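You operate a simulated robot arm through the tools that you are given. There is no shell and no other tool.

You are at the controls of a simulated robot arm. One attempt, no reset.

JOB
Pump soap on the pink cloth and dab the apron's stain out.
Fine: cloth laid lengthwise under the nozzle, one press of the pump, cloth back in its place. What is to be rubbed or washed off counts as gone when no trace of it is left.
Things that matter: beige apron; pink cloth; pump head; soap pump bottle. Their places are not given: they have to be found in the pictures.

It is judged by the outcome, as a careful person would: the job done as asked, and still so three seconds after it is handed in. It fails if anything else is knocked over, pushed out of place, dropped, spilled or broken. Flat cloth is picked up by pressing the open fingertips on it (5 to 10 N) and closing them slowly along it; thin cloth reads only 2 to 8 mm in the jaws.

ROBOT AND FRAMES
A 6-joint arm with a three-finger gripper, fixed in place. Base frame: the origin is at the foot of the arm, x ahead of it, y to its left, z up. Units: m, degrees, N and s.
Its first joint turns from -166.0 to 166.0 degrees. Payload 4.89 kg.
The tool frame sits at the grasp point between the pads (the TCP): z along the fingers, y along the line on which they close. The tips reach 0.03 m beyond it. The gripper opens to 0.164 m. The gripper's body begins 0.125 m behind the TCP.
Orientation is that of the tool frame in the base frame, as [roll, pitch, yaw] about the fixed x, y, z axes, in that order (R = Rz(yaw) Ry(pitch) Rx(roll)). With the fingers straight down and closing along the base's y, the tool's x points along the base's -x, its y along +y and its z along -z.

CONTROLS
- The arm moves only by the tool jog_arm. Its argument "rows" is a list of rows, each a list of 3 entries, a list of its own where there are three numbers: the shift along the tool's x, y, z in m, then the turn, a rotation vector about the tool's x, y, z in degrees, then the closure, from 0 (fully open) to 1 (shut). In form: [[[tx, ty, tz], [ax, ay, az], grip], ...]. A call has 1 to 20 rows; each row is the pose to reach, as a shift and turn from the pose commanded when the call began, along the tool's axes at that moment. Rows are played at 5 a second. More than 0.05 m and 8.6 degrees between two rows, or a gripper value outside its range, and nothing of the call is played. A pose out of reach is approached as far as the arm can. The call stops where the force on the tool passes 40 N (or 10 N more than at its start, if that is more) or the arm is blocked; 0.2 s more then pass. Each finger travels about 0.108 m/s and halts on what it meets, pressing with about 45 N; the grip force reading is that of the motor and also rises with nothing between the fingers. The clock runs only during rows and for 0.2 s after the last one: add rows that repeat a pose to give the fingers time. The reply holds the time, the measured pose of the TCP, the force on the tool along the base axes, the opening and the grip force, in the units named above and with some noise, with the torque about the TCP (base axes, N m) and any sound that the robot's microphone picked up.
- Cameras (640 x 400 px; columns grow to the right, rows downward): "scene" is fixed at [0.3894, -0.5058, 1.7382]; the picture's right is [0.92, -0.39, 0.00], its down [-0.31, -0.74, -0.59] and it looks along [0.23, 0.55, -0.81] (base axes); focal length 244 px, centre (320, 200). "wrist" rides on the gripper at [0.076, -0.002, -0.152] in the tool frame; the picture's right is [0.02, 1.00, 0.00], its down [-0.88, 0.02, -0.47] and it looks along [-0.47, 0.01, 0.88] (tool axes); focal length 247 px, centre (320, 200).
- get_image(camera): a new picture of that camera. It takes no simulated time.
- raise_lower(by): slides the trunk up (or, below 0, down) by that many m; the arm rides with it, the base frame stays. It gives what a move gives, with no picture.
- pixel_to_xyz(camera, pixels): for up to 12 pixels [column, row] of the newest picture of that camera ("zoom" is the newest enlarged one), the place [x, y, z] in the base frame of the surface seen there, good to about 0.002 m, but the place of the scene camera against the robot may be out by one fixed shift of up to 0.018 m in any direction. It takes no simulated time.
- inspect(camera, box): a new picture of the part [left, top, right, bottom] of that camera's present view, enlarged. It takes no simulated time.
- finish_job(): hands the job in; it is judged then, once.

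Unless the task says otherwise, let go and move clear before handing in.

The tools are called after "Request:" as name(argument=value, ...) on one line, values as JSON. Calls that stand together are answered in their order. jog_arm: Moves the arm, as the interface text tells. Its arguments: {"type":"object","properties":{"rows":{"type":"array"}},"required":["rows"]} The other tools are called the same way: raise_lower (by) slides the trunk up or down; get_image (camera) takes a picture; pixel_to_xyz (camera, pixels) gives the place of the surface under pixels of a picture; inspect (camera, box) takes an enlarged picture of a part of a camera's view; finish_job () hands the job in.

At the start:

```text
clock: 0.0
tcp_pos: [0.6813, -0.1178, 1.4595]
orientation: [180.0, 0.0, -180.0]
ft_force: [0.0, 0.4, 0.0]
ft_torque: [-0.01, -0.01, -0.01]
grip_width: 0.164
finger_force: 0.0
trunk travel left (down, up): [-0.175, 0.215]
```

scene: 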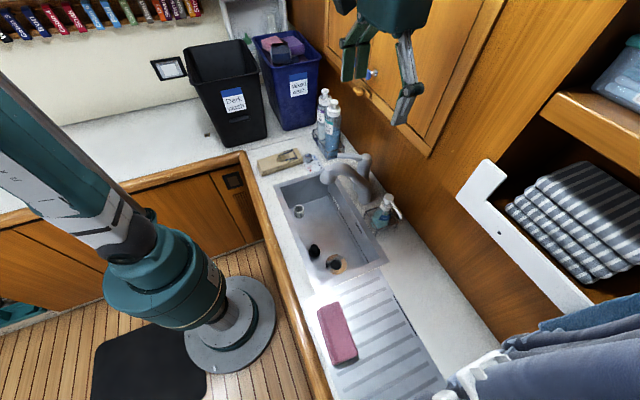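
wrist: 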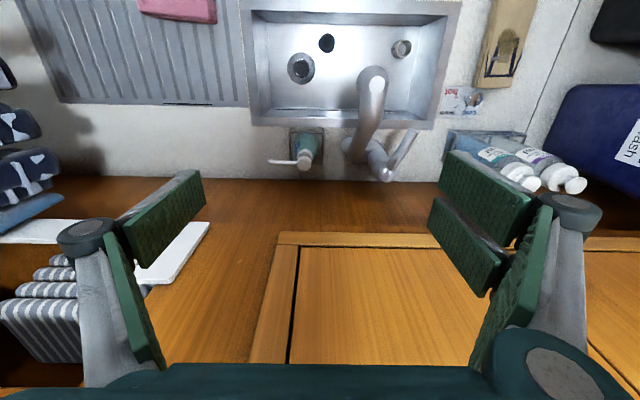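

The scene shows a pink cloth near (337,333), a soap pump near (385,210) by the sink, and a beige folded item near (282,162) that may be the apron. I'll take enlarged views before moving.

Request:
inspect(camera="scene", box=[240, 130, 340, 190])

Request:
inspect(camera="scene", box=[330, 170, 430, 250])

Request:
inspect(camera="scene", box=[290, 280, 470, 400])

Request:
inspect(camera="scene", box=[420, 290, 640, 400])

```text
6.40 times, centred on (290, 160) of scene
```

zoom: 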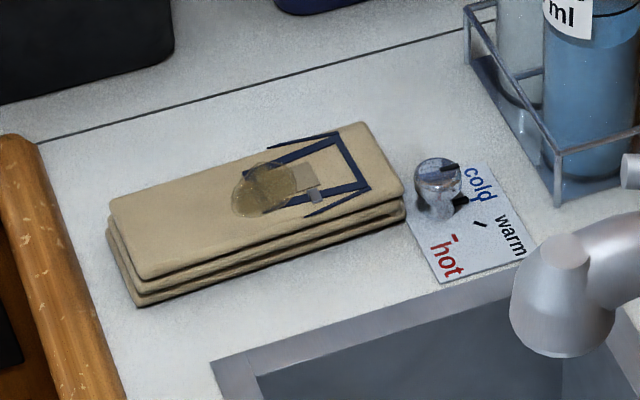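

```text
5.00 times, centred on (380, 210) of scene
```

zoom: 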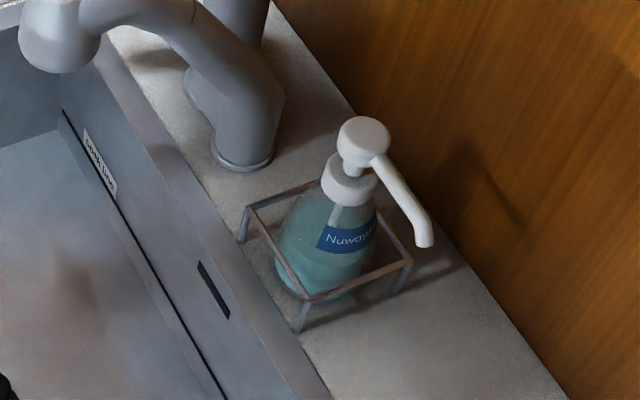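

```text
3.33 times, centred on (380, 340) of scene
```

zoom: 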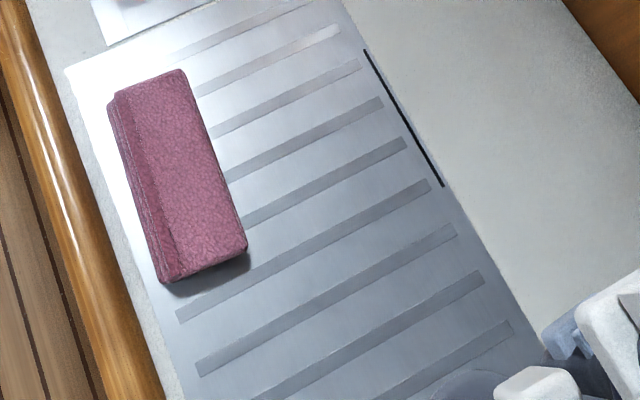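

```text
2.91 times, centred on (530, 345) of scene
```

zoom: 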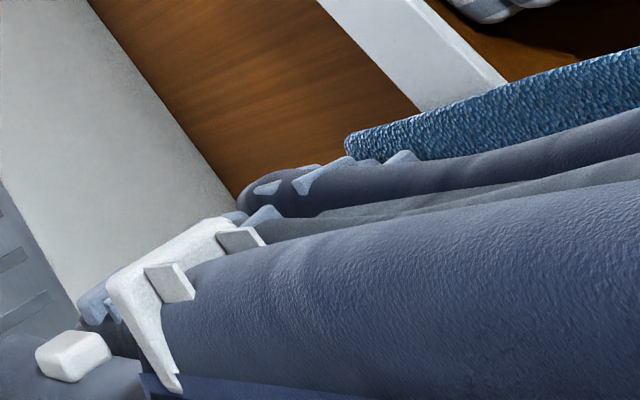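

The zooms show the apron folded at (282,162) with a brownish-yellow stain on top, the pump bottle standing in a wire holder, and the pink cloth as a folded block on the drainboard. I'll measure these places from the newest scene picture next.

Request:
get_image(camera="scene")

Request:
get_image(camera="wrist")

Request:
inspect(camera="scene", box=[290, 280, 470, 400])

Request:
pixel_to_xyz(camera="zoom", pixels=[[115, 95], [185, 72], [245, 245], [165, 280], [190, 180], [150, 190], [70, 75], [300, 200], [250, 290], [500, 200], [40, 150], [60, 360]])

Request:
inspect(camera="scene", box=[330, 170, 430, 250])

Request:
pixel_to_xyz(camera="zoom", pixels=[[363, 135], [350, 175], [390, 185], [425, 240], [340, 270], [300, 320], [245, 215], [410, 260], [400, 340], [470, 290], [330, 60], [500, 370]])

Request:
inspect(camera="scene", box=[240, 130, 340, 190])

Request:
pixel_to_xyz(camera="zoom", pixels=[[262, 190], [112, 205], [360, 125], [403, 192], [142, 275], [140, 303], [300, 185], [240, 200], [60, 200], [440, 180], [545, 255], [300, 300]])

```text
taken
```

scene: 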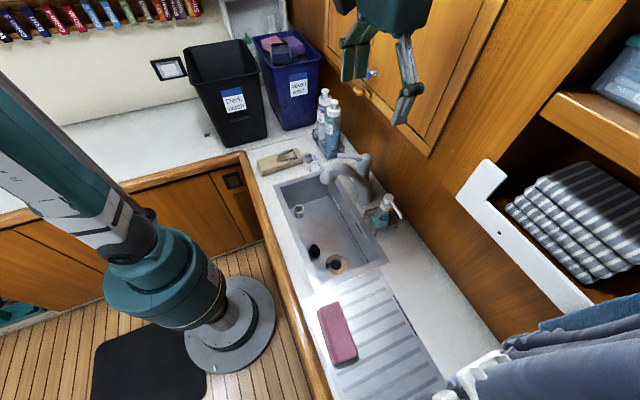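

```text
taken
```

wrist: 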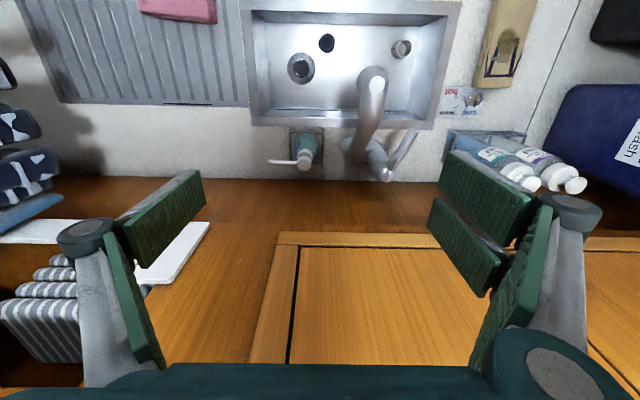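

```text
3.33 times, centred on (380, 340) of scene
```

zoom: 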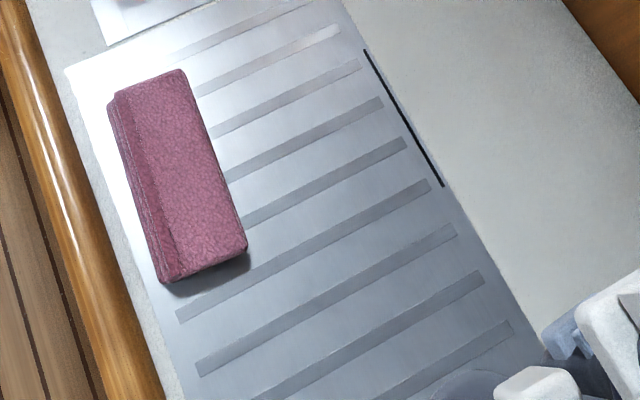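

```text
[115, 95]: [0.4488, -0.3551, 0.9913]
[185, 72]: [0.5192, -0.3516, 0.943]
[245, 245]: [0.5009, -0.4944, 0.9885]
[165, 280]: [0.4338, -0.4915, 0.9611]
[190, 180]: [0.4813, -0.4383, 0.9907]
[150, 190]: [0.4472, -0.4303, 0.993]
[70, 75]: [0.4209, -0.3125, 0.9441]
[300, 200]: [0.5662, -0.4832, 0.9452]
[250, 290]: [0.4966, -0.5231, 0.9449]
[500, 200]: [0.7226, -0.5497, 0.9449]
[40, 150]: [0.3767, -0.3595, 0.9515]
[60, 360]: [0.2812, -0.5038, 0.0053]
```

```text
5.00 times, centred on (380, 210) of scene
```

zoom: 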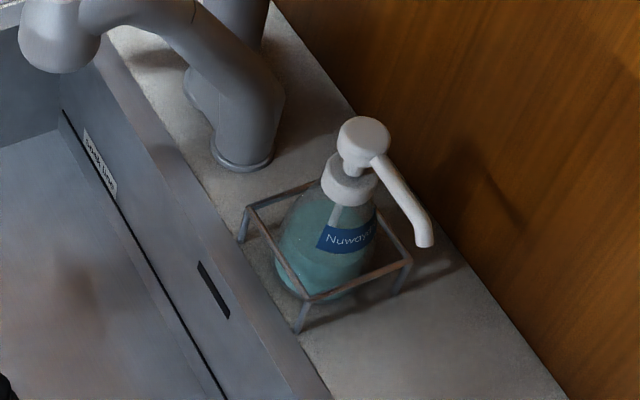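

```text
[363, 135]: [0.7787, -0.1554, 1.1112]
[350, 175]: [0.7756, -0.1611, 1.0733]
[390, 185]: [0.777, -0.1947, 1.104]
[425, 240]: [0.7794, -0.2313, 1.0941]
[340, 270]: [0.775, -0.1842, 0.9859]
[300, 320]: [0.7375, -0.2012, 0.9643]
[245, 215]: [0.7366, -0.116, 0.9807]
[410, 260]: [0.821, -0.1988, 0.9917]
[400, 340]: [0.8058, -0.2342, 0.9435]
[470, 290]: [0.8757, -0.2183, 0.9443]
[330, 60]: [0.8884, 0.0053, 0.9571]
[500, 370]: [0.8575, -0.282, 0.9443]
```

```text
6.40 times, centred on (290, 160) of scene
```

zoom: 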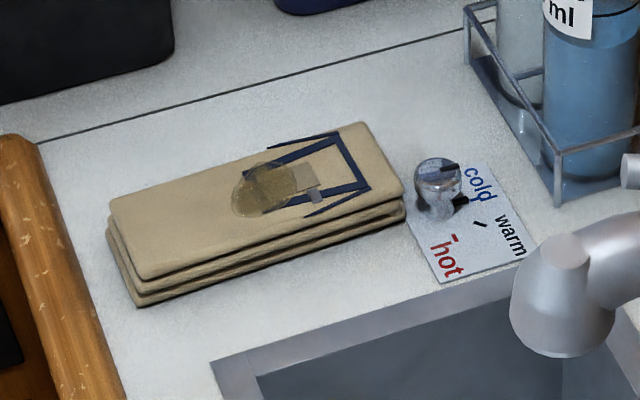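

```text
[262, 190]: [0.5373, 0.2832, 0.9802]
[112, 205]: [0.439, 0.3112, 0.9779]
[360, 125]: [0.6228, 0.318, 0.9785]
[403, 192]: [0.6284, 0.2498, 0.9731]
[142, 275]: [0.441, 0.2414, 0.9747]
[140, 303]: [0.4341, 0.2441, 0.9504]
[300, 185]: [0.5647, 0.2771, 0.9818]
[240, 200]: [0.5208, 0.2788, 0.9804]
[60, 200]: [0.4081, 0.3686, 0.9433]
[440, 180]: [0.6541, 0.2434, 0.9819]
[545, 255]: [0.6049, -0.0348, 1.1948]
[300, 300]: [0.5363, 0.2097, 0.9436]
```

The scene readings put the counter at z≈0.944, the cloth top at z≈0.991 with its long side along y, the nozzle tip near (0.779,-0.231,1.094) and the stain near (0.535,0.28,0.98). The scene camera may be shifted, so I'll measure the same points with the wrist camera to compare.

Request:
inspect(camera="wrist", box=[240, 100, 400, 200])

Request:
pixel_to_xyz(camera="wrist", pixels=[[305, 158], [272, 161], [216, 20], [140, 12], [505, 45], [508, 38], [250, 120], [240, 180], [420, 200], [300, 165], [450, 10], [372, 75]])

Request:
pixel_to_xyz(camera="zoom", pixels=[[258, 240], [240, 250], [222, 244], [130, 243], [120, 246], [200, 245], [270, 120], [330, 120], [330, 230], [200, 110], [100, 150], [100, 300]])

```text
4.00 times, centred on (320, 150) of wrist
```

zoom: 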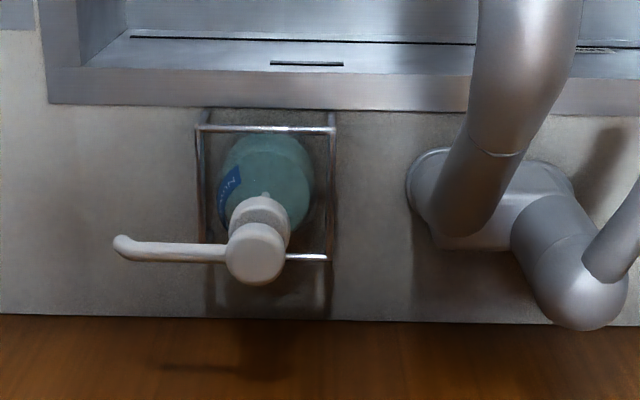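

```text
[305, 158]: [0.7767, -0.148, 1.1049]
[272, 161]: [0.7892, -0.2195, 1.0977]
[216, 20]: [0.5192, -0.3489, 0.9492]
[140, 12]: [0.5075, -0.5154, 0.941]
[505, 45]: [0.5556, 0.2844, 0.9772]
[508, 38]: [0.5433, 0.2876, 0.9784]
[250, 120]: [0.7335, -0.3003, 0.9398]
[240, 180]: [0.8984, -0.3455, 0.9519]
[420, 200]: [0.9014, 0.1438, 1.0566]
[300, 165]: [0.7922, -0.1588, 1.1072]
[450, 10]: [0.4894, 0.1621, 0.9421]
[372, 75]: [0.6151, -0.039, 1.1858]
```

```text
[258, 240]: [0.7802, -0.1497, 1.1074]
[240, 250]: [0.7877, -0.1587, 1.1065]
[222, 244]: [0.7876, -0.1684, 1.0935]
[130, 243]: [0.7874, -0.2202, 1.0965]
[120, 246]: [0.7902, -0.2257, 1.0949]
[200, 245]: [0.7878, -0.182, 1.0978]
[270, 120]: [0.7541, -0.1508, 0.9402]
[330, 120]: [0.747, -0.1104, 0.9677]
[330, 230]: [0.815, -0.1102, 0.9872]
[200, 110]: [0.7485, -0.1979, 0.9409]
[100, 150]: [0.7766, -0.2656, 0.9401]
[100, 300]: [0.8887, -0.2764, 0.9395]
```

The wrist readings put the counter at z≈0.940, the pump head near (0.783,-0.149,1.107), the nozzle tip near (0.789,-0.225,1.095) and the wall at x≈0.898, so the scene camera reads about 4–6 mm off. Before moving over the cloth I'll locate the hanging laundry around scene (460–640,340–400) to avoid it.

Request:
pixel_to_xyz(camera="scene", pixels=[[445, 396], [462, 378], [480, 362], [500, 385], [560, 340], [600, 370], [630, 310], [495, 180], [580, 220], [350, 170], [335, 180], [372, 155]])

Request:
pixel_to_xyz(camera="wrist", pixels=[[20, 130], [40, 170], [20, 210], [150, 90], [180, 240], [60, 100], [383, 170], [410, 140], [345, 150], [10, 70], [185, 8], [210, 22]])

```text
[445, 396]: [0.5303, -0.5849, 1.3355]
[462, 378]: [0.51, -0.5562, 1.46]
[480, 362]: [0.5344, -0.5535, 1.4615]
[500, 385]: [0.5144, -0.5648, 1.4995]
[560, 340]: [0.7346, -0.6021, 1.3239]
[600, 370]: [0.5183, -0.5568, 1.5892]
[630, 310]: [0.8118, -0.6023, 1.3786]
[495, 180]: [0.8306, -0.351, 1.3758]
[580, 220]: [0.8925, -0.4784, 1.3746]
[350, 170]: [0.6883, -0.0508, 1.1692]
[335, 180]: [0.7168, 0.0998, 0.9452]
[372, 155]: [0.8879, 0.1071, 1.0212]
```

```text
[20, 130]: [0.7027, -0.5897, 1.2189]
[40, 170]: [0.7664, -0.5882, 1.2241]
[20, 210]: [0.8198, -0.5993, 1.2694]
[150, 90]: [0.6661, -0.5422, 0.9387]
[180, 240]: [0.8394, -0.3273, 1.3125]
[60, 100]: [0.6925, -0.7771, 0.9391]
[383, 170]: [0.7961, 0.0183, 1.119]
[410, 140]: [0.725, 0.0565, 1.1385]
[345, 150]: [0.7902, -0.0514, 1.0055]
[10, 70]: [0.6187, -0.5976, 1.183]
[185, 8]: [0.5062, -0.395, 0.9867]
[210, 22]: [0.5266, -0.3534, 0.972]
```

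The hanging laundry sits at y<-0.55 and z>1.18, close behind the cloth, so I'll stay on its +y side while the gripper is high. My next move turns the tool -90° so the fingers close along base x and the camera faces away from the pump, stopping above the cloth's near end.

Request:
jog_arm(rows=[[[0.0183, -0.0211, 0.0163], [0, 0, -8.18], 0], [[0.0366, -0.0422, 0.0326], [0, 0, -16.36], 0], [[0.0549, -0.0633, 0.049], [0, 0, -24.55], 0], [[0.0732, -0.0844, 0.0653], [0, 0, -32.73], 0], [[0.0915, -0.1055, 0.0816], [0, 0, -40.91], 0], [[0.1098, -0.1267, 0.0979], [0, 0, -49.09], 0], [[0.1281, -0.1478, 0.1142], [0, 0, -57.27], 0], [[0.1464, -0.1689, 0.1305], [0, 0, -65.45], 0], [[0.1647, -0.19, 0.1469], [0, 0, -73.64], 0], [[0.183, -0.2111, 0.1632], [0, 0, -81.82], 0], [[0.2013, -0.2322, 0.1795], [0, 0, -90], 0], [[0.2013, -0.2322, 0.1795], [0, 0, -90], 0]])

Request:
get_image(camera="wrist")

Request:
get_image(camera="scene")

```text
clock: 2.6
tcp_pos: [0.479, -0.3499, 1.2802]
orientation: [180.0, -0.1, -90.0]
ft_force: [-0.1, 0.2, -0.7]
ft_torque: [0.0, -0.03, 0.01]
grip_width: 0.1638
finger_force: 0.2
trunk travel left (down, up): [-0.175, 0.215]
```

```text
taken
```

wrist: 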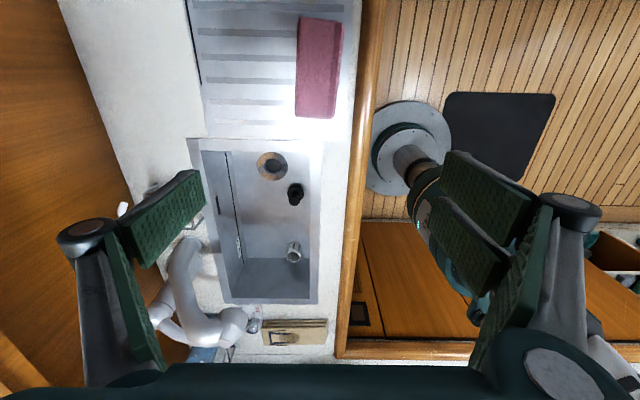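

```text
taken
```

scene: 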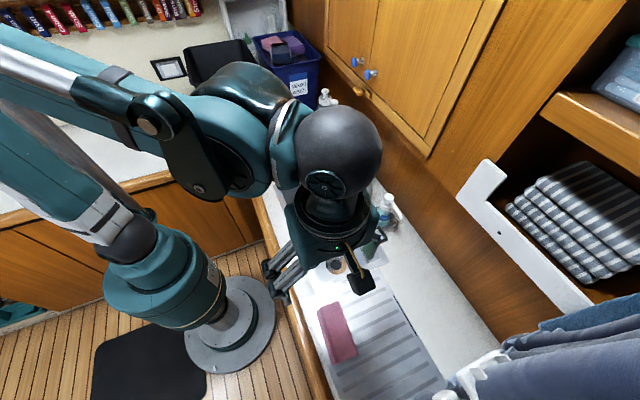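

The wrist picture shows the cloth at top centre, from about (298,17) to (338,118), and the scene picture shows the camera housing near (360,285), clear of the laundry. I'll enlarge the cloth and measure its outline with the wrist camera.

Request:
inspect(camera="wrist", box=[240, 0, 400, 130])

Request:
pixel_to_xyz(camera="zoom", pixels=[[242, 72], [400, 88], [375, 100], [370, 455], [225, 460], [300, 250], [385, 250], [250, 250], [230, 300], [395, 300], [330, 480], [200, 300]])

Request:
pixel_to_xyz(camera="wrist", pixels=[[275, 340], [270, 330], [280, 342], [123, 209], [300, 325], [330, 322], [265, 325], [325, 345], [220, 100], [370, 100], [300, 310], [290, 60]])

```text
3.08 times, centred on (320, 65) of wrist
```

zoom: 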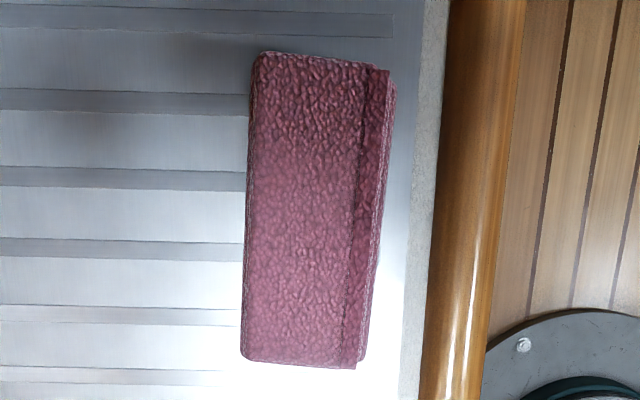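

```text
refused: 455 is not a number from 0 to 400
```

```text
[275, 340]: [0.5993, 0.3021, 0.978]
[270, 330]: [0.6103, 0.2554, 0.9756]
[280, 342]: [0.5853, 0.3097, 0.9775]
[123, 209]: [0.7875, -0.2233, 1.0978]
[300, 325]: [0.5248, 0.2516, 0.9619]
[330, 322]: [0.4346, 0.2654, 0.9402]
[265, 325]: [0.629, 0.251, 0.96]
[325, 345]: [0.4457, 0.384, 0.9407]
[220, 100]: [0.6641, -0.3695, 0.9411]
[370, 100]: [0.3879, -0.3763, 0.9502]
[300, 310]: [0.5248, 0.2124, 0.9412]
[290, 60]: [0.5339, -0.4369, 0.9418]
```

Request:
pixel_to_xyz(camera="zoom", pixels=[[262, 56], [370, 66], [390, 85], [355, 100], [375, 150], [250, 200], [300, 200], [350, 200], [375, 215], [245, 352], [345, 362], [362, 350]])

```text
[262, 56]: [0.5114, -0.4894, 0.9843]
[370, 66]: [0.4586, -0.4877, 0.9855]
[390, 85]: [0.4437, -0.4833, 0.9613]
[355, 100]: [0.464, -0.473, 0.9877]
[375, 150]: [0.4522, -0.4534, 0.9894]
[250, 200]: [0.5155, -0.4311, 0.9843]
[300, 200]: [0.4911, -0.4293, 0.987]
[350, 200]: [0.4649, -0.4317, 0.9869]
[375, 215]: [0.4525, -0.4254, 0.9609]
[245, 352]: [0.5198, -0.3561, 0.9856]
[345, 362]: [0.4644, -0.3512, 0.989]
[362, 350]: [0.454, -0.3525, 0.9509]
```

The cloth spans about x 0.444–0.520 and y -0.490 to -0.350 with its top at z≈0.987, turned roughly 4° from the y axis. I'll descend at y=-0.35, turn 3.7° to line up, then slide to y=-0.42 with the fingers still above the cloth and check.

Request:
jog_arm(rows=[[[0, -0.001, 0.04], [0, 0, 1], 0], [[0, -0.002, 0.08], [0, 0, 2], 0], [[0, -0.003, 0.12], [0, 0, 3], 0], [[0, -0.004, 0.16], [0, 0, 3.7], 0], [[0, -0.004, 0.2], [0, 0, 3.7], 0], [[0, -0.004, 0.23], [0, 0, 3.7], 0], [[0.03, -0.004, 0.235], [0, 0, 3.7], 0], [[0.055, -0.004, 0.235], [0, 0, 3.7], 0], [[0.07, -0.004, 0.235], [0, 0, 3.7], 0], [[0.07, -0.004, 0.235], [0, 0, 3.7], 0]])

Request:
get_image(camera="wrist")

Request:
get_image(camera="scene")

```text
clock: 4.8
tcp_pos: [0.4841, -0.4203, 1.0464]
orientation: [-179.9, 0.1, -93.7]
ft_force: [-0.3, 0.1, -0.4]
ft_torque: [0.01, 0.03, 0.01]
grip_width: 0.164
finger_force: 0.0
trunk travel left (down, up): [-0.175, 0.215]
```

```text
taken
```

wrist: 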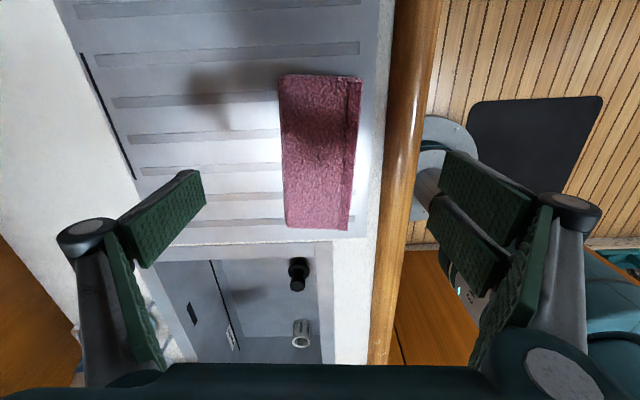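

```text
taken
```

scene: 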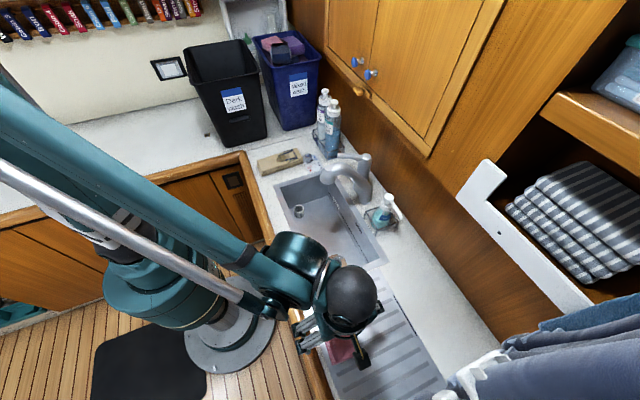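

From here the cloth shows fully at (280–362,75–230) between the fingers. I'll measure its corners again before narrowing the jaws and descending.

Request:
inspect(camera="wrist", box=[220, 60, 420, 240])

Request:
pixel_to_xyz(camera="wrist", pixels=[[282, 80], [345, 82], [360, 84], [284, 150], [347, 150], [355, 150], [288, 224], [340, 226], [348, 222], [315, 150], [320, 232], [385, 150]])

```text
2.22 times, centred on (320, 150) of wrist
```

zoom: 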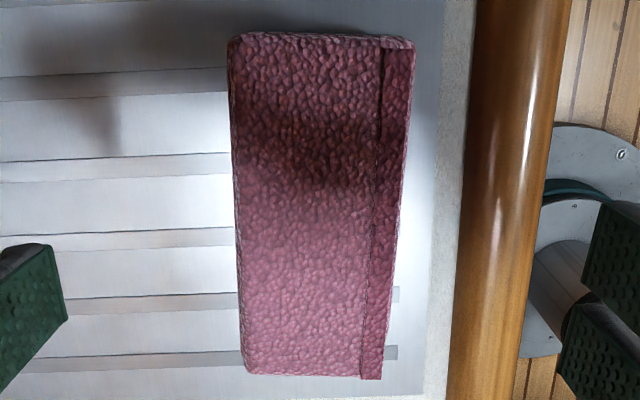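

```text
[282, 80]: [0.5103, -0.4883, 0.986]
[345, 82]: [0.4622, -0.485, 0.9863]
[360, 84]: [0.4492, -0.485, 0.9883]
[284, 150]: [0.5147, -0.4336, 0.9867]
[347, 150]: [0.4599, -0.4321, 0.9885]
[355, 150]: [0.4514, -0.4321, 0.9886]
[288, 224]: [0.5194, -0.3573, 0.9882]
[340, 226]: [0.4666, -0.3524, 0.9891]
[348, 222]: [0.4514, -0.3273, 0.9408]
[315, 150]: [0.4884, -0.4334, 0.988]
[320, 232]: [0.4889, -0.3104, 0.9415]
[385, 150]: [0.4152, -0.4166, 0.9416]
```

The cloth centre measures about (0.483,-0.421), almost exactly under the tool, with a width of about 0.068 m and its top at z≈0.988. I'll narrow the jaws to about 0.107 m so they clear the wooden rim, then lower the tips to about 6 mm above the drainboard.

Request:
jog_arm(rows=[[[0, 0.001, 0], [0, 0, 0], 0.15], [[0, 0.001, 0.0], [0, 0, 0], 0.35], [[0, 0.001, 0.02], [0, 0, 0], 0.35], [[0, 0.001, 0.04], [0, 0, 0], 0.35], [[0, 0.001, 0.055], [0, 0, 0], 0.35], [[0, 0.001, 0.065], [0, 0, 0], 0.35], [[0, 0.001, 0.069], [0, 0, 0], 0.35], [[0, 0.001, 0.069], [0, 0, 0], 0.35]])

Request:
get_image(camera="wrist")

```text
clock: 6.6
tcp_pos: [0.4821, -0.4195, 0.9772]
orientation: [180.0, 0.0, -93.7]
ft_force: [-0.7, 0.2, -0.1]
ft_torque: [0.02, 0.04, 0.01]
grip_width: 0.1066
finger_force: 0.0
trunk travel left (down, up): [-0.175, 0.215]
```

```text
taken
```

wrist: 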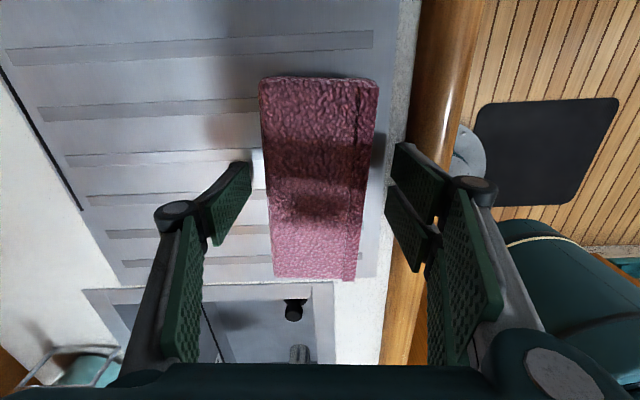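

The fingers straddle the middle of the cloth at (225–400,150–245) with no contact force yet. I'll close slowly until they meet the cloth.

Request:
jog_arm(rows=[[[0, 0, 0], [0, 0, 0], 0.42], [[0, 0, 0], [0, 0, 0], 0.5], [[0, 0, 0], [0, 0, 0], 0.56], [[0, 0, 0], [0, 0, 0], 0.6], [[0, 0, 0], [0, 0, 0], 0.64], [[0, 0, 0], [0, 0, 0], 0.66], [[0, 0, 0], [0, 0, 0], 0.66]])

Request:
get_image(camera="wrist")

```text
clock: 8.2
tcp_pos: [0.4828, -0.42, 0.9764]
orientation: [180.0, 0.0, -93.7]
ft_force: [0.2, -0.4, 4.2]
ft_torque: [0.04, -0.15, -0.08]
grip_width: 0.0749
finger_force: 44.9
trunk travel left (down, up): [-0.175, 0.215]
```

```text
taken
```

wrist: 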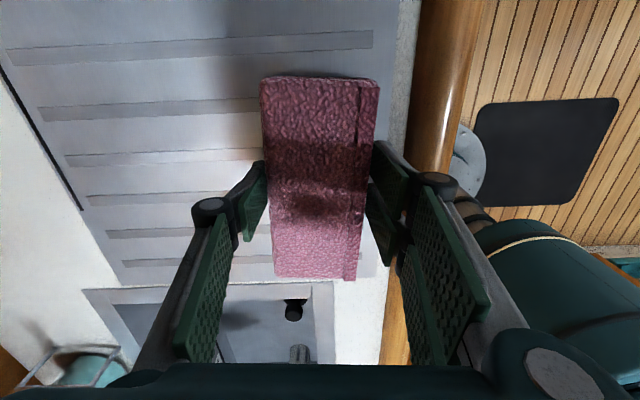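

The jaws hold the cloth at 0.0749 m with 44.9 N. Before carrying it to the pump I'll check clearances, measuring the white panel by the shelf near scene (457–600,160–310) and the size of my own wrist.

Request:
get_image(camera="scene")

Request:
pixel_to_xyz(camera="scene", pixels=[[462, 195], [487, 165], [500, 178], [495, 215], [530, 250], [560, 290], [480, 225], [520, 270], [590, 302], [470, 205], [505, 205], [600, 280]])

Request:
inspect(camera="scene", box=[250, 220, 450, 400])

Request:
inspect(camera="scene", box=[430, 130, 640, 320])

```text
taken
```

scene: 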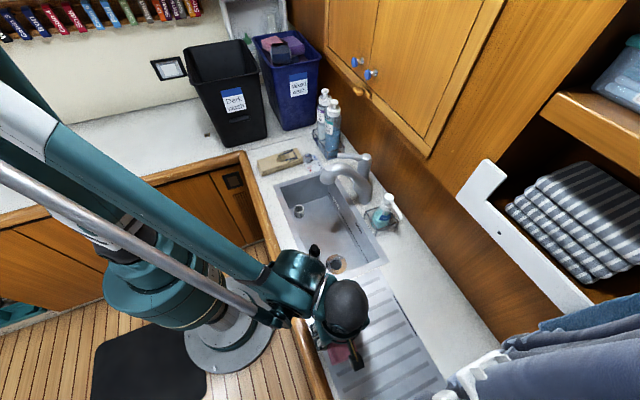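

```text
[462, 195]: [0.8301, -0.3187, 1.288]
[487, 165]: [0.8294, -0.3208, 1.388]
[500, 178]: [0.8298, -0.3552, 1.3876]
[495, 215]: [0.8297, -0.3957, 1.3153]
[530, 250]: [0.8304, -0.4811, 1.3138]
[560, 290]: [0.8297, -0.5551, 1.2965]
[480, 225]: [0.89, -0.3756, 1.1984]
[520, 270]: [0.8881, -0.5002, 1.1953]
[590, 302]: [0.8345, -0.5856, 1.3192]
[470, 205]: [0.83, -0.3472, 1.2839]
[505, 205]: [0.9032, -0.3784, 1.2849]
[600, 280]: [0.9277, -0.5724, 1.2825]
```

```text
2.22 times, centred on (350, 310) of scene
```

zoom: 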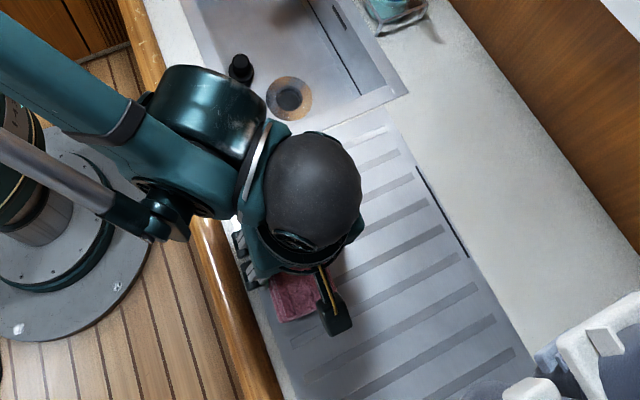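

```text
2.11 times, centred on (535, 225) of scene
```

zoom: 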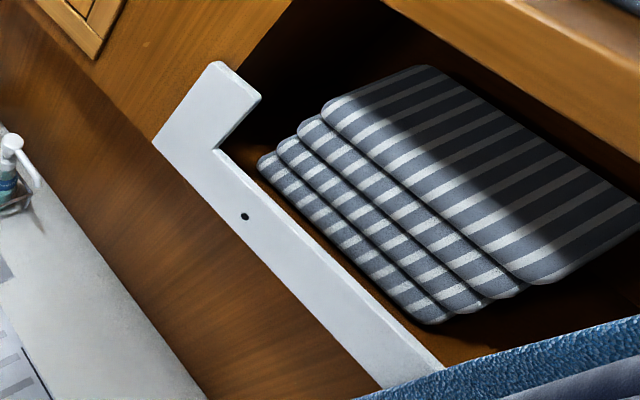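

The white panel stands at x≈0.83–0.835, y<-0.315, z 1.28–1.39, which matters for my wrist. I'll measure the wrist sphere at scene (347,305) and the camera housing at (355,360).

Request:
pixel_to_xyz(camera="scene", pixels=[[347, 300], [335, 300], [362, 300], [347, 283], [350, 318], [353, 360], [357, 368], [352, 350], [300, 270], [322, 300], [290, 300], [365, 310]])

```text
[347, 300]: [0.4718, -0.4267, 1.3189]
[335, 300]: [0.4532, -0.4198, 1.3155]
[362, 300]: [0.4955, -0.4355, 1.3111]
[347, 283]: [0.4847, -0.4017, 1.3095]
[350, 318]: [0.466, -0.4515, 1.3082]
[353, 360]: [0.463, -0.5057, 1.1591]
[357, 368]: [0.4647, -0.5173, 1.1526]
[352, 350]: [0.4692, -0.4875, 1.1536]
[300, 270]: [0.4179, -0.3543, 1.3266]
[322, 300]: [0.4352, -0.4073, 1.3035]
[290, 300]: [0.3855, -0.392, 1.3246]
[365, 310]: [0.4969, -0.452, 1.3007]
```

The wrist sphere reaches about 0.34 m above the TCP with a radius near 0.04 m, so I'll come to the pump from the sink side at y≈-0.275 rather than along the white panel. First I'll lift the cloth straight up and check that it holds.

Request:
jog_arm(rows=[[[0, 0, -0.01], [0, 0, 0], 0.66], [[0, 0, -0.03], [0, 0, 0], 0.66], [[0, 0, -0.06], [0, 0, 0], 0.66], [[0, 0, -0.08], [0, 0, 0], 0.66], [[0, 0, -0.09], [0, 0, 0], 0.66], [[0, 0, -0.09], [0, 0, 0], 0.66]])

Request:
get_image(camera="wrist")

```text
clock: 9.6
tcp_pos: [0.4828, -0.4187, 1.0675]
orientation: [-180.0, -0.1, -93.6]
ft_force: [-1.1, -0.3, -0.3]
ft_torque: [-0.01, -0.02, 0.02]
grip_width: 0.0558
finger_force: 0.1
trunk travel left (down, up): [-0.175, 0.215]
```

```text
taken
```

wrist: 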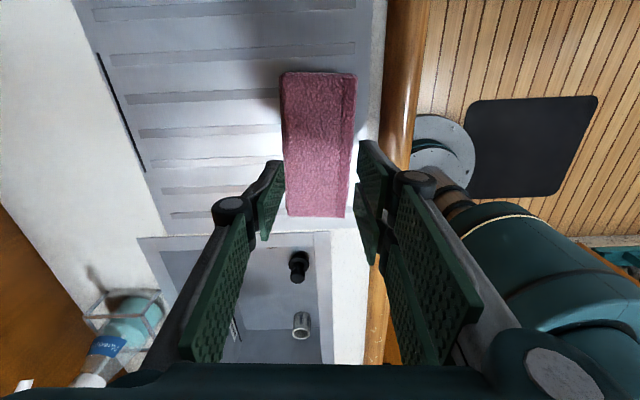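

The lift failed: the jaws closed to 0.0558 m with no force, and the cloth is still on the drainboard at (282–355,72–217). I'll measure whether it moved before trying another grip.

Request:
inspect(camera="wrist", box=[220, 60, 420, 240])

Request:
pixel_to_xyz(camera="wrist", pixels=[[284, 77], [342, 76], [354, 78], [286, 145], [340, 145], [350, 145], [290, 213], [342, 213], [315, 145], [315, 80], [315, 210], [330, 180]])

```text
2.22 times, centred on (320, 150) of wrist
```

zoom: 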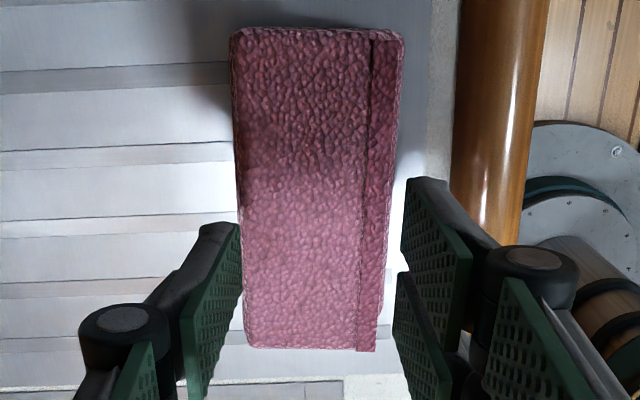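

```text
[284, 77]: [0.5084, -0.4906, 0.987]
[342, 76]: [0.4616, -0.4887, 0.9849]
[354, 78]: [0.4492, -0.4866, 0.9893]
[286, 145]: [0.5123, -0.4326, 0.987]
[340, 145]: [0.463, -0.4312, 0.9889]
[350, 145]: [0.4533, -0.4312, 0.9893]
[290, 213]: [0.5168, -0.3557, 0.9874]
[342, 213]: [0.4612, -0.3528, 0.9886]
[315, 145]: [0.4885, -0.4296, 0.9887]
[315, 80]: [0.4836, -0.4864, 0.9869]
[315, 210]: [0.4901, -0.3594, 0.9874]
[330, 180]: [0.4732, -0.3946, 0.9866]
```

The cloth is in its original place to within 1 mm, so squeezing its sides simply slips off. I'll use the described method instead: jaws about 40 mm apart over the top face at z≈0.988, descending until the tips press lightly.

Request:
jog_arm(rows=[[[0, 0, 0.0], [0, 0, 0], 0.756], [[0, 0, 0.02], [0, 0, 0], 0.756], [[0, 0, 0.035], [0, 0, 0], 0.756], [[0, 0, 0.044], [0, 0, 0], 0.756], [[0, 0, 0.046], [0, 0, 0], 0.756], [[0, 0, 0.046], [0, 0, 0], 0.756]])

Request:
get_image(camera="wrist")

```text
clock: 11.0
tcp_pos: [0.4831, -0.4186, 1.0211]
orientation: [-180.0, 0.0, -93.6]
ft_force: [0.3, 0.9, -0.4]
ft_torque: [-0.01, 0.0, -0.01]
grip_width: 0.04
finger_force: 0.1
trunk travel left (down, up): [-0.175, 0.215]
```

```text
taken
```

wrist: 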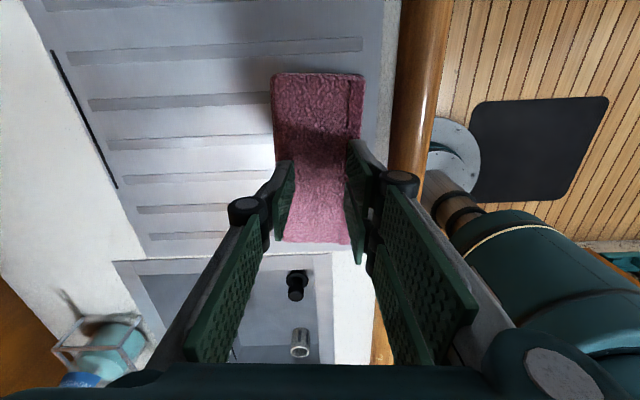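

The fingertips are just above the cloth at about (285–350,165–240), with no force yet. I'll creep down 3 mm to find contact.

Request:
jog_arm(rows=[[[0, 0, 0.0015], [0, 0, 0], 0.756], [[0, 0, 0.003], [0, 0, 0], 0.756], [[0, 0, 0.003], [0, 0, 0], 0.756]])

```text
clock: 11.8
tcp_pos: [0.484, -0.4186, 1.0175]
orientation: [-180.0, 0.1, -93.6]
ft_force: [1.0, 0.3, -0.5]
ft_torque: [0.02, 0.01, -0.02]
grip_width: 0.0399
finger_force: 0.0
trunk travel left (down, up): [-0.175, 0.215]
```

No contact force shows yet at TCP z=1.0175. I'll go down another 2 mm.

Request:
jog_arm(rows=[[[0, 0, 0.001], [0, 0, 0], 0.756], [[0, 0, 0.002], [0, 0, 0], 0.756], [[0, 0, 0.002], [0, 0, 0], 0.756]])

```text
clock: 12.7
tcp_pos: [0.4837, -0.4189, 1.0164]
orientation: [-180.0, -0.1, -93.7]
ft_force: [-1.3, 3.0, 27.2]
ft_torque: [0.14, 0.29, -0.06]
grip_width: 0.0401
finger_force: 0.1
trunk travel left (down, up): [-0.175, 0.215]
stopped in row 3: the force on the tool passed its limit at 45 N (the readings are from after the stop); the commanded pose is now the measured one
```

The tips met the cloth top firmly, with 27 N remaining at TCP z≈1.0164, so the cloth is stiff from above. I'll back off slightly to reach the 5–10 N range.

Request:
jog_arm(rows=[[[0, 0, -0.0006], [0, 0, 0], 0.756], [[0, 0, -0.0006], [0, 0, 0], 0.756]])

```text
clock: 13.3
tcp_pos: [0.4841, -0.4201, 1.0172]
orientation: [-180.0, 0.0, -93.8]
ft_force: [-0.6, 5.2, 22.6]
ft_torque: [0.21, 0.28, -0.02]
grip_width: 0.0396
finger_force: 0.1
trunk travel left (down, up): [-0.175, 0.215]
```

Request:
jog_arm(rows=[[[0, 0, -0.0008], [0, 0, 0], 0.756], [[0, 0, -0.0008], [0, 0, 0], 0.756]])

```text
clock: 13.9
tcp_pos: [0.4832, -0.4192, 1.0172]
orientation: [180.0, 0.0, -93.7]
ft_force: [-1.7, 2.8, 4.9]
ft_torque: [0.12, 0.09, 0.02]
grip_width: 0.0397
finger_force: 0.0
trunk travel left (down, up): [-0.175, 0.215]
```

The pressing force is now 4.9 N, so I'll add a touch of pressure and close the fingers slowly along the cloth.

Request:
jog_arm(rows=[[[0, 0, 0.0002], [0, 0, 0], 0.756], [[0, 0, 0.0002], [0, 0, 0], 0.77], [[0, 0, 0.0002], [0, 0, 0], 0.785], [[0, 0, 0.0002], [0, 0, 0], 0.8], [[0, 0, 0.0002], [0, 0, 0], 0.815], [[0, 0, 0.0002], [0, 0, 0], 0.83], [[0, 0, 0.0002], [0, 0, 0], 0.845], [[0, 0, 0.0002], [0, 0, 0], 0.86], [[0, 0, 0.0002], [0, 0, 0], 0.875], [[0, 0, 0.0002], [0, 0, 0], 0.89]])

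Request:
get_image(camera="wrist")

```text
clock: 16.1
tcp_pos: [0.4841, -0.4193, 1.017]
orientation: [-180.0, 0.0, -93.7]
ft_force: [0.7, 0.3, 0.4]
ft_torque: [0.01, 0.0, 0.03]
grip_width: 0.0181
finger_force: 0.0
trunk travel left (down, up): [-0.175, 0.215]
```

```text
taken
```

wrist: 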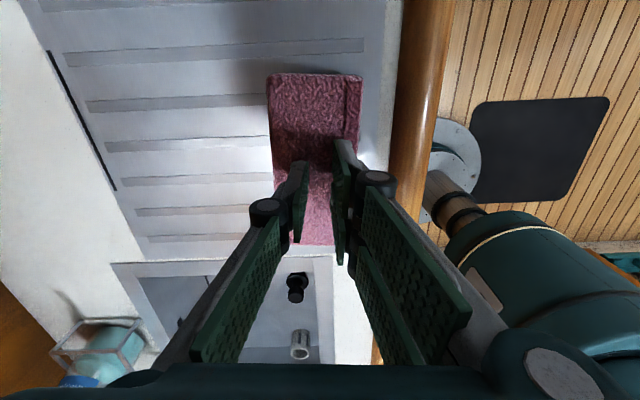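

The pressing force has fallen to 0.4 N while closing, so the tips are only skimming the surface. I'll reopen to 40 mm, press back to 5–10 N and close in shorter stretches, correcting the force as I go.

Request:
jog_arm(rows=[[[0, 0, -0.002], [0, 0, 0], 0.756], [[0, 0, -0.002], [0, 0, 0], 0.756], [[0, 0, 0], [0, 0, 0], 0.756], [[0, 0, 0.0004], [0, 0, 0], 0.756], [[0, 0, 0.0004], [0, 0, 0], 0.756]])

```text
clock: 17.3
tcp_pos: [0.4829, -0.4201, 1.0177]
orientation: [-180.0, 0.0, -93.6]
ft_force: [2.6, -4.3, 20.9]
ft_torque: [-0.1, 0.02, 0.03]
grip_width: 0.0401
finger_force: 0.1
trunk travel left (down, up): [-0.175, 0.215]
```

At 40 mm opening the same height gives 20.9 N. I'll ease off 0.5 mm, then close a short stretch and read the force.

Request:
jog_arm(rows=[[[0, 0, -0.0006], [0, 0, 0], 0.756], [[0, 0, -0.0006], [0, 0, 0], 0.756]])

Request:
jog_arm(rows=[[[0, 0, 0], [0, 0, 0], 0.765], [[0, 0, 0], [0, 0, 0], 0.775], [[0, 0, 0], [0, 0, 0], 0.785]])

```text
clock: 17.9
tcp_pos: [0.4829, -0.4197, 1.0158]
orientation: [180.0, 0.1, -93.7]
ft_force: [1.4, -3.1, 8.4]
ft_torque: [-0.06, 0.01, 0.0]
grip_width: 0.0401
finger_force: 0.0
trunk travel left (down, up): [-0.175, 0.215]
```

```text
clock: 18.7
tcp_pos: [0.4832, -0.4191, 1.0173]
orientation: [179.9, 0.0, -93.7]
ft_force: [-0.9, 1.7, 2.6]
ft_torque: [0.05, 0.02, -0.05]
grip_width: 0.0359
finger_force: 1.1
trunk travel left (down, up): [-0.175, 0.215]
```

The force dropped to 2.6 N as the fingers began to move, and a 1.1 N grip force appeared. I'll press slightly more and keep closing slowly.

Request:
jog_arm(rows=[[[0, 0, 0.0003], [0, 0, 0], 0.785], [[0, 0, 0.0003], [0, 0, 0], 0.79], [[0, 0, 0.0003], [0, 0, 0], 0.795]])

Request:
jog_arm(rows=[[[0, 0, 0.0002], [0, 0, 0], 0.8], [[0, 0, 0.0002], [0, 0, 0], 0.81], [[0, 0, 0.0002], [0, 0, 0], 0.82]])

```text
clock: 19.5
tcp_pos: [0.4847, -0.419, 1.0184]
orientation: [180.0, 0.0, -93.6]
ft_force: [1.6, -0.7, 6.9]
ft_torque: [0.0, 0.01, -0.02]
grip_width: 0.0323
finger_force: 0.1
trunk travel left (down, up): [-0.175, 0.215]
```

```text
clock: 20.3
tcp_pos: [0.4834, -0.419, 1.018]
orientation: [-180.0, 0.0, -93.7]
ft_force: [0.0, 1.5, 3.9]
ft_torque: [0.0, 0.03, 0.01]
grip_width: 0.0294
finger_force: 0.1
trunk travel left (down, up): [-0.175, 0.215]
```

Each closing step loses a few newtons, so I'll add about 0.4 mm per 3 mm of closing to hold 5–10 N.

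Request:
jog_arm(rows=[[[0, 0, 0.0003], [0, 0, 0], 0.825], [[0, 0, 0.0004], [0, 0, 0], 0.835], [[0, 0, 0.0005], [0, 0, 0], 0.845]])

Request:
jog_arm(rows=[[[0, 0, 0.0002], [0, 0, 0], 0.855], [[0, 0, 0.0003], [0, 0, 0], 0.865], [[0, 0, 0.0003], [0, 0, 0], 0.875]])

```text
clock: 21.1
tcp_pos: [0.4833, -0.4197, 1.0167]
orientation: [-180.0, 0.0, -93.6]
ft_force: [1.8, -1.6, 11.4]
ft_torque: [-0.02, 0.01, 0.04]
grip_width: 0.0234
finger_force: 0.2
trunk travel left (down, up): [-0.175, 0.215]
```

```text
clock: 21.9
tcp_pos: [0.483, -0.4205, 1.0173]
orientation: [-179.9, 0.0, -93.6]
ft_force: [-1.4, -0.8, 8.4]
ft_torque: [0.01, 0.05, 0.0]
grip_width: 0.0194
finger_force: 0.1
trunk travel left (down, up): [-0.175, 0.215]
```

The press holds at 8.4 N with the jaws at 19 mm. I'll continue closing while keeping that pressure.

Request:
jog_arm(rows=[[[0, 0, 0.0001], [0, 0, 0], 0.885], [[0, 0, 0.0002], [0, 0, 0], 0.895], [[0, 0, 0.0003], [0, 0, 0], 0.905]])

Request:
jog_arm(rows=[[[0, 0, 0.0001], [0, 0, 0], 0.915], [[0, 0, 0.0002], [0, 0, 0], 0.925], [[0, 0, 0.0002], [0, 0, 0], 0.935]])

Request:
get_image(camera="wrist")

```text
clock: 22.7
tcp_pos: [0.4826, -0.4195, 1.0167]
orientation: [180.0, 0.0, -93.6]
ft_force: [1.5, 2.2, 6.4]
ft_torque: [0.08, 0.0, -0.03]
grip_width: 0.0141
finger_force: 0.0
trunk travel left (down, up): [-0.175, 0.215]
```

```text
clock: 23.5
tcp_pos: [0.4833, -0.419, 1.0164]
orientation: [-180.0, 0.1, -93.6]
ft_force: [0.9, -0.6, 5.3]
ft_torque: [-0.01, -0.01, -0.03]
grip_width: 0.0094
finger_force: 0.0
trunk travel left (down, up): [-0.175, 0.215]
```

```text
taken
```

wrist: 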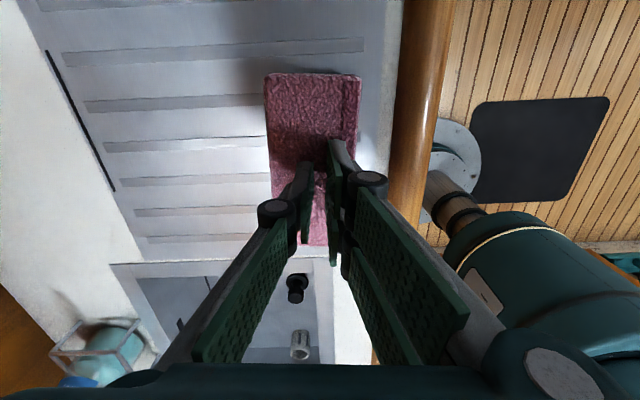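

The jaws are at 9.4 mm with 5.3 N pressing, and nothing is gathered yet. I'll close the rest of the way under the same pressure.

Request:
jog_arm(rows=[[[0, 0, 0.0002], [0, 0, 0], 0.945], [[0, 0, 0.0003], [0, 0, 0], 0.955], [[0, 0, 0.0003], [0, 0, 0], 0.965]])

Request:
jog_arm(rows=[[[0, 0, 0.0002], [0, 0, 0], 0.975], [[0, 0, 0.0002], [0, 0, 0], 0.985], [[0, 0, 0.0002], [0, 0, 0], 1.0], [[0, 0, 0.0002], [0, 0, 0], 1.0], [[0, 0, 0.0002], [0, 0, 0], 1.0]])

Request:
get_image(camera="wrist")

```text
clock: 24.3
tcp_pos: [0.4831, -0.4194, 1.0157]
orientation: [-180.0, 0.0, -93.7]
ft_force: [0.8, 0.8, 3.3]
ft_torque: [0.01, -0.01, -0.01]
grip_width: 0.0057
finger_force: 0.0
trunk travel left (down, up): [-0.175, 0.215]
```

```text
clock: 25.5
tcp_pos: [0.4832, -0.4198, 1.0156]
orientation: [-180.0, 0.0, -93.7]
ft_force: [0.1, 0.5, -0.3]
ft_torque: [-0.03, 0.01, 0.02]
grip_width: 0.0002
finger_force: 45.4
trunk travel left (down, up): [-0.175, 0.215]
```

```text
taken
```

wrist: 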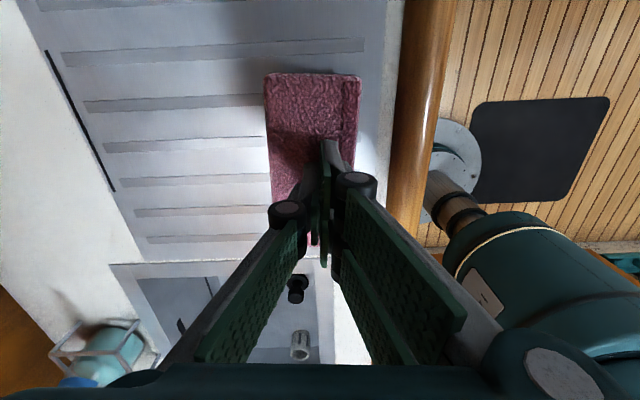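

The jaws closed to 0.2 mm with the press fading to zero at the end, so nothing was pinched. I'll reopen to about 30 mm, re-press, and this time keep 5–10 N all the way to the end of the closing.

Request:
jog_arm(rows=[[[0, 0, -0.004], [0, 0, 0], 0.95], [[0, 0, -0.004], [0, 0, 0], 0.817], [[0, 0, -0.002], [0, 0, 0], 0.817], [[0, 0, -0.001], [0, 0, 0], 0.817], [[0, 0, -0.001], [0, 0, 0], 0.817]])

```text
clock: 26.7
tcp_pos: [0.4825, -0.4196, 1.0168]
orientation: [180.0, 0.1, -93.8]
ft_force: [2.8, -5.1, 23.1]
ft_torque: [-0.09, 0.09, 0.01]
grip_width: 0.0299
finger_force: 0.0
trunk travel left (down, up): [-0.175, 0.215]
```

That reads 23 N, so I'll ease off to about 9 N and then close with gradual added pressure.

Request:
jog_arm(rows=[[[0, 0, -0.0006], [0, 0, 0], 0.817], [[0, 0, -0.0006], [0, 0, 0], 0.817]])

Request:
jog_arm(rows=[[[0, 0, 0.0001], [0, 0, 0], 0.823], [[0, 0, 0.0002], [0, 0, 0], 0.83], [[0, 0, 0.0003], [0, 0, 0], 0.837], [[0, 0, 0.0004], [0, 0, 0], 0.844]])

Request:
jog_arm(rows=[[[0, 0, 0.0001], [0, 0, 0], 0.851], [[0, 0, 0.0002], [0, 0, 0], 0.858], [[0, 0, 0.0003], [0, 0, 0], 0.865], [[0, 0, 0.0004], [0, 0, 0], 0.872]])

```text
clock: 27.3
tcp_pos: [0.4826, -0.4197, 1.0172]
orientation: [-180.0, 0.0, -93.6]
ft_force: [1.9, -4.7, 14.2]
ft_torque: [-0.1, 0.03, 0.03]
grip_width: 0.0298
finger_force: 0.0
trunk travel left (down, up): [-0.175, 0.215]
```

```text
clock: 28.3
tcp_pos: [0.4826, -0.4186, 1.0169]
orientation: [180.0, 0.1, -93.7]
ft_force: [-3.6, 1.5, 19.9]
ft_torque: [0.11, 0.26, -0.02]
grip_width: 0.0253
finger_force: 0.0
trunk travel left (down, up): [-0.175, 0.215]
```

```text
clock: 29.3
tcp_pos: [0.4822, -0.4188, 1.0169]
orientation: [-179.9, 0.0, -93.8]
ft_force: [-3.0, -1.5, 22.9]
ft_torque: [-0.03, 0.24, 0.02]
grip_width: 0.0203
finger_force: 0.1
trunk travel left (down, up): [-0.175, 0.215]
```

The pressure climbed to 22.9 N, above the intended range, so I'll ease off and continue closing without adding depth.

Request:
jog_arm(rows=[[[0, 0, -0.0005], [0, 0, 0], 0.872], [[0, 0, -0.0005], [0, 0, 0], 0.879], [[0, 0, -0.0004], [0, 0, 0], 0.886], [[0, 0, -0.0003], [0, 0, 0], 0.893]])

Request:
jog_arm(rows=[[[0, 0, 0], [0, 0, 0], 0.9], [[0, 0, 0.0001], [0, 0, 0], 0.907], [[0, 0, 0.0002], [0, 0, 0], 0.914], [[0, 0, 0.0002], [0, 0, 0], 0.921]])

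```text
clock: 30.3
tcp_pos: [0.4831, -0.4193, 1.0165]
orientation: [180.0, 0.1, -93.7]
ft_force: [1.5, 2.5, 7.7]
ft_torque: [0.07, -0.02, 0.01]
grip_width: 0.0158
finger_force: 0.2
trunk travel left (down, up): [-0.175, 0.215]
```

```text
clock: 31.3
tcp_pos: [0.4831, -0.4203, 1.0173]
orientation: [-180.0, 0.0, -93.7]
ft_force: [-0.7, -1.0, 2.5]
ft_torque: [-0.03, 0.05, 0.03]
grip_width: 0.0128
finger_force: 0.0
trunk travel left (down, up): [-0.175, 0.215]
```

Request:
jog_arm(rows=[[[0, 0, 0.0004], [0, 0, 0], 0.921], [[0, 0, 0.0005], [0, 0, 0], 0.925], [[0, 0, 0.0006], [0, 0, 0], 0.93]])

Request:
jog_arm(rows=[[[0, 0, 0.0001], [0, 0, 0], 0.935], [[0, 0, 0.0003], [0, 0, 0], 0.942], [[0, 0, 0.0005], [0, 0, 0], 0.95]])

Request:
jog_arm(rows=[[[0, 0, 0.0002], [0, 0, 0], 0.957], [[0, 0, 0.0004], [0, 0, 0], 0.964], [[0, 0, 0.0006], [0, 0, 0], 0.972]])

```text
clock: 32.1
tcp_pos: [0.4821, -0.4207, 1.0151]
orientation: [-180.0, 0.0, -93.7]
ft_force: [0.6, 0.9, 5.0]
ft_torque: [0.0, 0.0, -0.02]
grip_width: 0.0096
finger_force: 0.1
trunk travel left (down, up): [-0.175, 0.215]
```

```text
clock: 32.9
tcp_pos: [0.4833, -0.4193, 1.0156]
orientation: [-180.0, 0.0, -93.7]
ft_force: [2.3, -0.5, 6.8]
ft_torque: [0.0, -0.05, -0.01]
grip_width: 0.0063
finger_force: 0.1
trunk travel left (down, up): [-0.175, 0.215]
```

```text
clock: 33.7
tcp_pos: [0.4832, -0.4194, 1.0146]
orientation: [-179.9, 0.0, -93.7]
ft_force: [0.1, 0.8, 7.6]
ft_torque: [0.09, 0.01, 0.0]
grip_width: 0.0061
finger_force: 15.7
trunk travel left (down, up): [-0.175, 0.215]
```

The jaws have halted at 6.1 mm with 15.7 N grip while pressing at 7.6 N, so a fold of cloth is now pinched. I'll close fully to firm the grip before lifting.

Request:
jog_arm(rows=[[[0, 0, 0.0001], [0, 0, 0], 0.98], [[0, 0, 0.0001], [0, 0, 0], 0.99], [[0, 0, 0.0001], [0, 0, 0], 1.0], [[0, 0, 0.0001], [0, 0, 0], 1.0], [[0, 0, 0.0001], [0, 0, 0], 1.0]])

Request:
get_image(camera="wrist")

```text
clock: 34.9
tcp_pos: [0.4837, -0.4196, 1.0133]
orientation: [179.9, 0.1, -93.7]
ft_force: [-0.3, 1.4, 2.4]
ft_torque: [0.03, 0.02, 0.0]
grip_width: 0.0062
finger_force: 45.0
trunk travel left (down, up): [-0.175, 0.215]
```

```text
taken
```

wrist: 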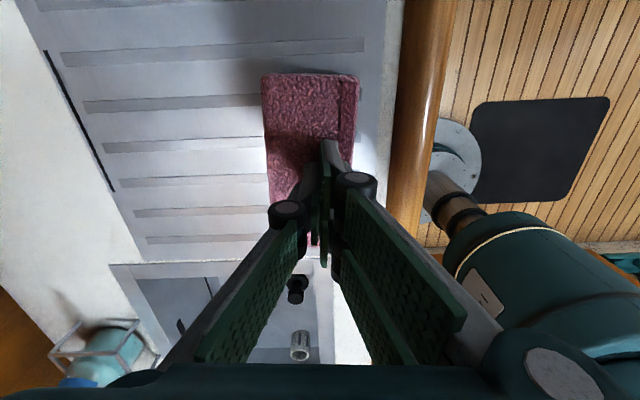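

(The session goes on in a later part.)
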